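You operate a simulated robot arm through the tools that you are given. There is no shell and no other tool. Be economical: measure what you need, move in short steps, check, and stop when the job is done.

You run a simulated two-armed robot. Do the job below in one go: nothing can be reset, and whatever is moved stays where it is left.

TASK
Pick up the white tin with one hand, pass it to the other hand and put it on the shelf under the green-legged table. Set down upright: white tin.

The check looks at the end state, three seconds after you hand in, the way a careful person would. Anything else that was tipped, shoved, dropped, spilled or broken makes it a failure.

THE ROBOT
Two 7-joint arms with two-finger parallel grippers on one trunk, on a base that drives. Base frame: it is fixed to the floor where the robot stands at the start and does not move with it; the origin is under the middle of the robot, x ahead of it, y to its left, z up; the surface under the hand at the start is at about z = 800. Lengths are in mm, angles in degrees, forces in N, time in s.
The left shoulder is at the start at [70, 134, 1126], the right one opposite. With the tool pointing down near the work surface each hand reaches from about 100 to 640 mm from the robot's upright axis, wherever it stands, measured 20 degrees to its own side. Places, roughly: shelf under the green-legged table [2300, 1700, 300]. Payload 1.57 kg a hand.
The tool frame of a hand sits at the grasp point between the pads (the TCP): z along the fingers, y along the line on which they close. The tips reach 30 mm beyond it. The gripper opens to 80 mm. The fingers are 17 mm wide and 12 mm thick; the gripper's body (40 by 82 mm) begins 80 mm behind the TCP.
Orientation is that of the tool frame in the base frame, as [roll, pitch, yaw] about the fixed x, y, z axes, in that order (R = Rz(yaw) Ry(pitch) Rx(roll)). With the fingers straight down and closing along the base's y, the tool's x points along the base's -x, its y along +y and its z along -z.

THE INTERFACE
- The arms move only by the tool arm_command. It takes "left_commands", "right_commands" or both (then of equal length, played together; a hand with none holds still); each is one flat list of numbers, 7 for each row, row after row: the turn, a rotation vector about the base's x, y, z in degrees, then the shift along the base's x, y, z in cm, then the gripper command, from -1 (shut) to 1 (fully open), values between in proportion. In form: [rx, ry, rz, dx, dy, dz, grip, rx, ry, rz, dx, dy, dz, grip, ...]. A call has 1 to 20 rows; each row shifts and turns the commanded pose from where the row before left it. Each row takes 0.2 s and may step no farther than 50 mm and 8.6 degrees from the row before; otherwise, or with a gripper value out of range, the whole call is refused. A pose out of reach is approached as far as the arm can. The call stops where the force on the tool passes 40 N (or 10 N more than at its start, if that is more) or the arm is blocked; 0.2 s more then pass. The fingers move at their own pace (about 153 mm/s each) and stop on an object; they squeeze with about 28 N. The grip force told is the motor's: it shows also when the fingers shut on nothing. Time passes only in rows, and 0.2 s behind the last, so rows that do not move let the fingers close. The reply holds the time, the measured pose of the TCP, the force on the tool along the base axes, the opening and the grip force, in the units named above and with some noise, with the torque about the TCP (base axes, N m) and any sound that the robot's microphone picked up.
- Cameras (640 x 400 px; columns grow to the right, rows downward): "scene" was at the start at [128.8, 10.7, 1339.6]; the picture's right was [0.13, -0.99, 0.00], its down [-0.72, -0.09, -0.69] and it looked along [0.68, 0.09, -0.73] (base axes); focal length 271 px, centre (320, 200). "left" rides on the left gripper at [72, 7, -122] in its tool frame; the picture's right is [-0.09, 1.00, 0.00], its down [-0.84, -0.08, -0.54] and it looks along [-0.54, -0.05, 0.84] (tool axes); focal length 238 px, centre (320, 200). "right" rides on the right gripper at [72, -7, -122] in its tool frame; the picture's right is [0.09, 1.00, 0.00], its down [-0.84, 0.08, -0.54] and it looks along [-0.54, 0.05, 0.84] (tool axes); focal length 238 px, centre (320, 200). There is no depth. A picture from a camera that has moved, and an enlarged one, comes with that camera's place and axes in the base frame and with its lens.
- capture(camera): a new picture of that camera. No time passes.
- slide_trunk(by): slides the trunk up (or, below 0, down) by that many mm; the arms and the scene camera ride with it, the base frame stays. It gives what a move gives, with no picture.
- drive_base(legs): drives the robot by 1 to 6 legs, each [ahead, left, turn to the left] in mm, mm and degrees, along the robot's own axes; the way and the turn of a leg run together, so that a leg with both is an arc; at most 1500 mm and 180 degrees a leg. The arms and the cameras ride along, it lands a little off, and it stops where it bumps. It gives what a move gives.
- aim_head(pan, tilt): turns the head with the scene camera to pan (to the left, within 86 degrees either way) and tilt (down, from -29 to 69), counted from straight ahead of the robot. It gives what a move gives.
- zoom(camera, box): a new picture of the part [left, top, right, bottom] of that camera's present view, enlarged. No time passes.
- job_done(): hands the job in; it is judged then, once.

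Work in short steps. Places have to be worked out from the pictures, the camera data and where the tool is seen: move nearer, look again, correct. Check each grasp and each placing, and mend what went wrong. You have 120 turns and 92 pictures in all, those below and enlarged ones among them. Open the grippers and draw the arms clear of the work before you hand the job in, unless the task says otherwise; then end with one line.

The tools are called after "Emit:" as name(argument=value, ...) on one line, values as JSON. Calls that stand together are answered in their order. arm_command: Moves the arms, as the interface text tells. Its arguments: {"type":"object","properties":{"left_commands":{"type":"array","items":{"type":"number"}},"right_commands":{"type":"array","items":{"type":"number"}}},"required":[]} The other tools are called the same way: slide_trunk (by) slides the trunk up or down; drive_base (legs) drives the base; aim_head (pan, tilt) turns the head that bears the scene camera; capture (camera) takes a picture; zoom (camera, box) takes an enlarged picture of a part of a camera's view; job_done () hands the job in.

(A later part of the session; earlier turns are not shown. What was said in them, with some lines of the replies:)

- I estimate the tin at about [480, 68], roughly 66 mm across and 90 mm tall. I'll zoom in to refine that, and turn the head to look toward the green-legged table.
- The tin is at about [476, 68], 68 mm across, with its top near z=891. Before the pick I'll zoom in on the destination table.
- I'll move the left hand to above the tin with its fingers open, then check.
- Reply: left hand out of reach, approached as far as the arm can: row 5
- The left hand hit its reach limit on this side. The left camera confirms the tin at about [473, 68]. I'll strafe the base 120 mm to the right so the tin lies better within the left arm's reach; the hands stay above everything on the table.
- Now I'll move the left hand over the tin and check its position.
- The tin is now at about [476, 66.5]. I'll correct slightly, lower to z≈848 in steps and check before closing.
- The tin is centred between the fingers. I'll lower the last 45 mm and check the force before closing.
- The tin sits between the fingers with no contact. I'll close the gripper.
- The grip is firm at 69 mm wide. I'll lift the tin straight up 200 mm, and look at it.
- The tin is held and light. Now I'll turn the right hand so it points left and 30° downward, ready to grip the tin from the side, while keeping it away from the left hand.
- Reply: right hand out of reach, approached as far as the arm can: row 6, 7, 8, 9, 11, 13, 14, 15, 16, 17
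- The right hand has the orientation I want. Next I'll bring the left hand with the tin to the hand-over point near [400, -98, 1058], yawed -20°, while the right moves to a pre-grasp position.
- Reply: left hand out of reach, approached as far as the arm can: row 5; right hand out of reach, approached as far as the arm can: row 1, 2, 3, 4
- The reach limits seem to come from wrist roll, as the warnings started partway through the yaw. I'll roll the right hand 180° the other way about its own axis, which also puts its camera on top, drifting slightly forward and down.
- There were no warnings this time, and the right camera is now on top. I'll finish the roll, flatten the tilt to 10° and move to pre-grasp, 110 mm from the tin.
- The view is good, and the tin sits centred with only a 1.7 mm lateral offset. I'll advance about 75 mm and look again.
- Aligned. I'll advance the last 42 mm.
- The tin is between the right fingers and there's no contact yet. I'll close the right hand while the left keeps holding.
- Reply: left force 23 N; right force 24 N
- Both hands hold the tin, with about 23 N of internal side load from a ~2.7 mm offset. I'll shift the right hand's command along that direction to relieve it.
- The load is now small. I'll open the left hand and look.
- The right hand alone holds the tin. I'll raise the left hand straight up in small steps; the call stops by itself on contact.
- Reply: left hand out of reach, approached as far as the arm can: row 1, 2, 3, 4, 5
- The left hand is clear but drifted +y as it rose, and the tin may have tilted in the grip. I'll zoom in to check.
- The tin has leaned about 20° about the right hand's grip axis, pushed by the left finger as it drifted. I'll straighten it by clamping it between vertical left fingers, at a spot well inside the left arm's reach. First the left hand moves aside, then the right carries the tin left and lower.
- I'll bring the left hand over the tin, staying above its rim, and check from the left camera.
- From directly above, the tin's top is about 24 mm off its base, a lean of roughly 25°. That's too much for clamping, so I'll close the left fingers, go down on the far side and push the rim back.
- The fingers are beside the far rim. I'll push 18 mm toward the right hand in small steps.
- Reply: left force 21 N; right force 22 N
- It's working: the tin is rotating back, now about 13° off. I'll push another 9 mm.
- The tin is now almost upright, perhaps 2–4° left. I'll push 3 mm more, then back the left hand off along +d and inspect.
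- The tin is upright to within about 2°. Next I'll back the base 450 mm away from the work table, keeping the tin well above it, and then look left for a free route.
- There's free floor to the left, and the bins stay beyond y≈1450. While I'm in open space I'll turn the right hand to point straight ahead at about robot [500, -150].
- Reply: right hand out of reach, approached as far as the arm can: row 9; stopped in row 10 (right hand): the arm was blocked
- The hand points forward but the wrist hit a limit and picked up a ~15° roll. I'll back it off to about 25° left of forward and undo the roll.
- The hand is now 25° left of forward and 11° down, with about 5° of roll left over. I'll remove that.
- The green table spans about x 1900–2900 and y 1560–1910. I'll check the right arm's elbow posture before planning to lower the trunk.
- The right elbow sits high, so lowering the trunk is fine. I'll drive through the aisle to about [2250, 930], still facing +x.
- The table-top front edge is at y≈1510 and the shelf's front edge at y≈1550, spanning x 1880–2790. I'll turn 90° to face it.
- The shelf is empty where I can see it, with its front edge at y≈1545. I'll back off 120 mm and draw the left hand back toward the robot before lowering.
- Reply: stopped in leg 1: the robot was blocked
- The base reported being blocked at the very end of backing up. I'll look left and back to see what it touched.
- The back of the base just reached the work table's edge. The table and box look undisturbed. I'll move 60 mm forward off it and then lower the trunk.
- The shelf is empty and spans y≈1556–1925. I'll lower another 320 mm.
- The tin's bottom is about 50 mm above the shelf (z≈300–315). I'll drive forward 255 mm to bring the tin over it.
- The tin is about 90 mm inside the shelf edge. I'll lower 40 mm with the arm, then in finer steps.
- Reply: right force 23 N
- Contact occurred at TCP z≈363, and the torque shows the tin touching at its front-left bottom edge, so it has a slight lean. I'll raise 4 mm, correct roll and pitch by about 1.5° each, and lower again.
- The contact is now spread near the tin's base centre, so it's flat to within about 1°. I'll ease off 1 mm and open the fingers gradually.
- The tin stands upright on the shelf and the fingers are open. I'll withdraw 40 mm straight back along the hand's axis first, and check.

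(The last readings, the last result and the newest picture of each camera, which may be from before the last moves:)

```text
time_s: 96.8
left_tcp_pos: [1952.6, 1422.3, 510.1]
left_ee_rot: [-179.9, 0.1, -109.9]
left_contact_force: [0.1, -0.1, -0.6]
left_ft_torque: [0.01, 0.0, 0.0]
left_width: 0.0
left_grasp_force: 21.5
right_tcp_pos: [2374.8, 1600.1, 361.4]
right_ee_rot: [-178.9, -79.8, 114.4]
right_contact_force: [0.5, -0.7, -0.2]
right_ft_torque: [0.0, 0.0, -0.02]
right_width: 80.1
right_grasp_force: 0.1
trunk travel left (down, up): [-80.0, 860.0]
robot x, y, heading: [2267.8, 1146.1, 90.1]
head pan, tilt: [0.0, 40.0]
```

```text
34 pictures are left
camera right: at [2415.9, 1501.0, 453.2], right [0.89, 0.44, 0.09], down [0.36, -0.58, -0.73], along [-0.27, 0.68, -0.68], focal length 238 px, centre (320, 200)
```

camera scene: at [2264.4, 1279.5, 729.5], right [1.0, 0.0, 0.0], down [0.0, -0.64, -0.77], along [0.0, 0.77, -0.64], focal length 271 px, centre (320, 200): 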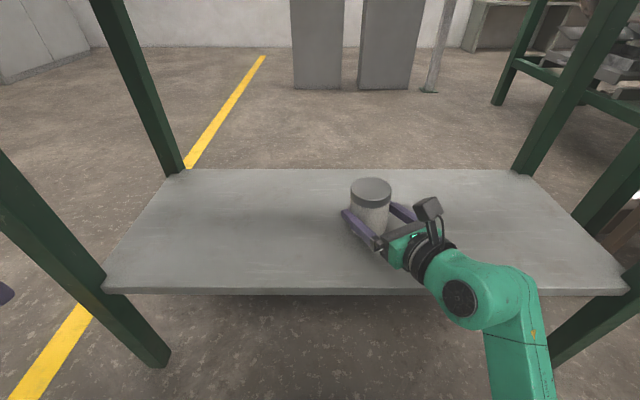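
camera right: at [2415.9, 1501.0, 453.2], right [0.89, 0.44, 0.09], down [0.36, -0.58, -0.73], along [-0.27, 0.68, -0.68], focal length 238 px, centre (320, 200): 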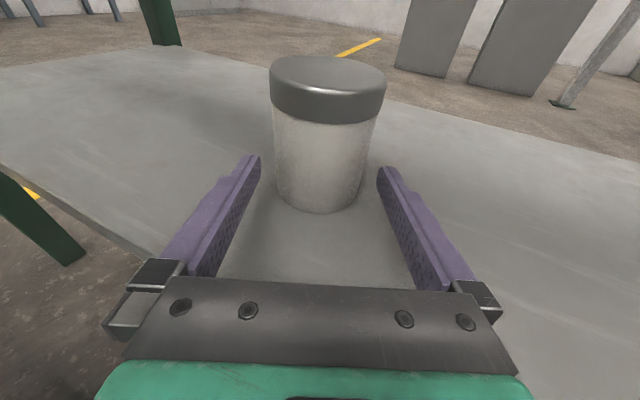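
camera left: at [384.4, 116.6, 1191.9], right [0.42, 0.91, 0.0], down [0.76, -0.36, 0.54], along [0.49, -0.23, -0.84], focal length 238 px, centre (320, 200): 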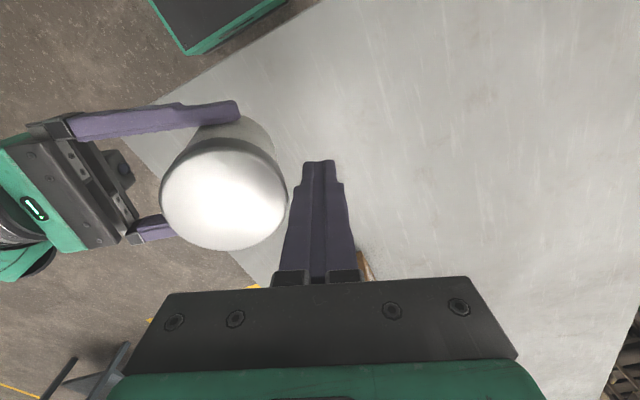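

Clean so far, with the tin standing and untouched. I'll withdraw another 40 mm with the arm and then back the base away.

Emit:
arm_command(right_commands=[0, 0, 0, 0.83, -1.82, 0, 1, 0, 0, 0, 0.83, -1.82, 0, 1, 0, 0, 0, 0, 0, 0, 1])

Emit:
drive_base(legs=[[-230, 0, 0]])

Emit:
capture(camera="scene")

Emit:
capture(camera="right")

```text
time_s: 97.6
left_tcp_pos: [1952.1, 1422.2, 510.1]
left_ee_rot: [-179.9, 0.2, -109.9]
left_contact_force: [-0.6, 0.1, 0.2]
left_ft_torque: [-0.01, -0.01, 0.0]
left_width: 0.0
left_grasp_force: 21.5
right_tcp_pos: [2390.5, 1564.4, 360.8]
right_ee_rot: [-178.9, -79.7, 114.4]
right_contact_force: [0.4, -0.1, 0.2]
right_ft_torque: [0.0, -0.01, 0.02]
right_width: 80.2
right_grasp_force: 0.0
trunk travel left (down, up): [-80.0, 860.0]
robot x, y, heading: [2266.3, 1146.2, 90.1]
head pan, tilt: [0.0, 40.0]
```

```text
time_s: 99.3
left_tcp_pos: [1951.6, 1191.8, 510.3]
left_ee_rot: [-179.9, 0.1, -109.7]
left_contact_force: [0.3, 0.3, 0.9]
left_ft_torque: [-0.01, 0.03, -0.01]
left_width: 0.2
left_grasp_force: 21.2
right_tcp_pos: [2391.1, 1333.6, 361.2]
right_ee_rot: [-178.9, -79.6, 114.6]
right_contact_force: [1.1, -0.1, -0.2]
right_ft_torque: [0.02, 0.0, 0.02]
right_width: 80.1
right_grasp_force: 0.0
trunk travel left (down, up): [-80.0, 860.0]
robot x, y, heading: [2265.5, 915.5, 90.2]
head pan, tilt: [0.0, 40.0]
```

```text
33 pictures are left
camera scene: at [2265.6, 1050.6, 729.1], right [1.0, 0.0, 0.0], down [0.0, -0.64, -0.77], along [0.0, 0.77, -0.64], focal length 271 px, centre (320, 200)
```

scene: 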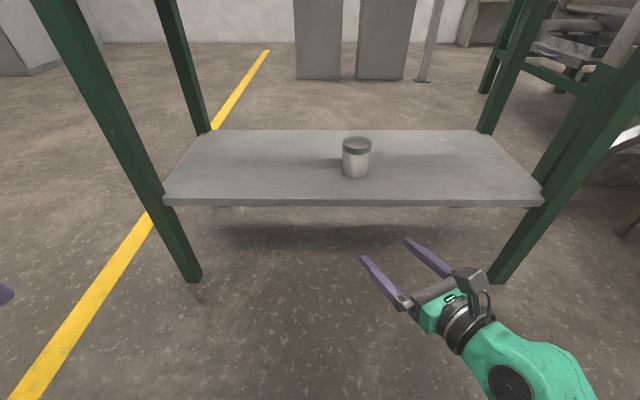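

```text
32 pictures are left
camera right: at [2432.4, 1234.4, 452.8], right [0.89, 0.45, 0.09], down [0.36, -0.58, -0.73], along [-0.27, 0.68, -0.68], focal length 238 px, centre (320, 200)
```

right: 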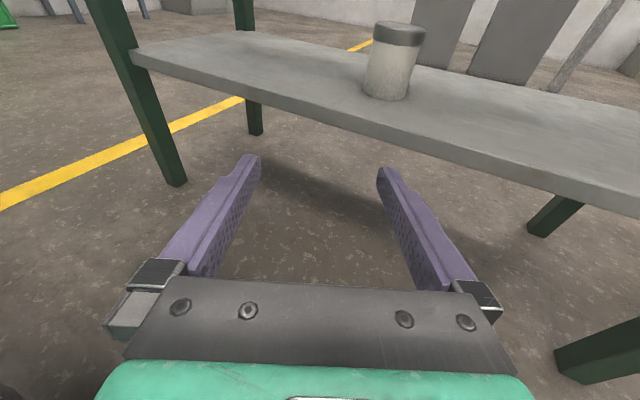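

The tin stands upright on the shelf and both arms are clear. I'll open the left gripper as well.

Emit:
arm_command(left_commands=[0, 0, 0, 0, 0, 0, 1, 0, 0, 0, 0, 0, 0, 1, 0, 0, 0, 0, 0, 0, 1])

Emit:
zoom(camera="scene", box=[280, 110, 440, 210])

```text
time_s: 100.1
left_tcp_pos: [1952.3, 1191.0, 510.1]
left_ee_rot: [-179.9, 0.1, -109.7]
left_contact_force: [0.0, -0.1, 0.9]
left_ft_torque: [0.01, 0.02, 0.01]
left_width: 80.1
left_grasp_force: 0.2
right_tcp_pos: [2390.3, 1333.9, 360.6]
right_ee_rot: [-178.9, -79.7, 114.6]
right_contact_force: [-0.3, 0.1, -0.3]
right_ft_torque: [0.02, 0.0, -0.01]
right_width: 79.6
right_grasp_force: 0.0
trunk travel left (down, up): [-80.0, 860.0]
robot x, y, heading: [2266.1, 915.0, 90.1]
head pan, tilt: [0.0, 40.0]
```

```text
4.00 times, centred on (360, 160) of scene
camera zoom: at [2265.6, 1050.6, 729.1], right [1.0, 0.0, 0.0], down [0.0, -0.64, -0.77], along [0.0, 0.77, -0.64], focal length 1085 px, centre (160, 360)
```

zoom: 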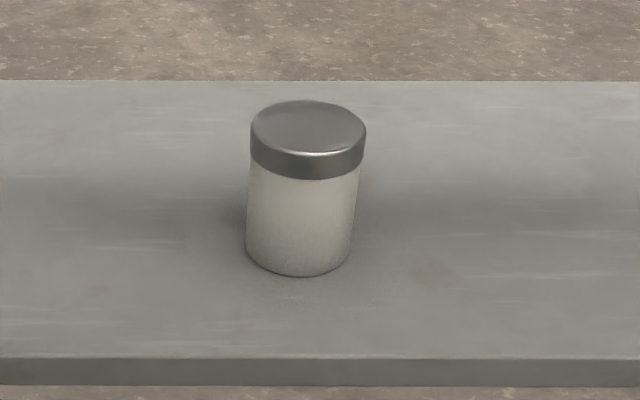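

The tin is upright and well inside the shelf, and both grippers are open and clear, so I'm handing in.

Emit:
job_done()

```text
The job is handed in.
```

The white tin was picked up with the left hand, passed to the right hand in the air, and set upright on the shelf under the green-legged table; while backing up, the base was stopped once, apparently by the work table's edge, but nothing looked moved.
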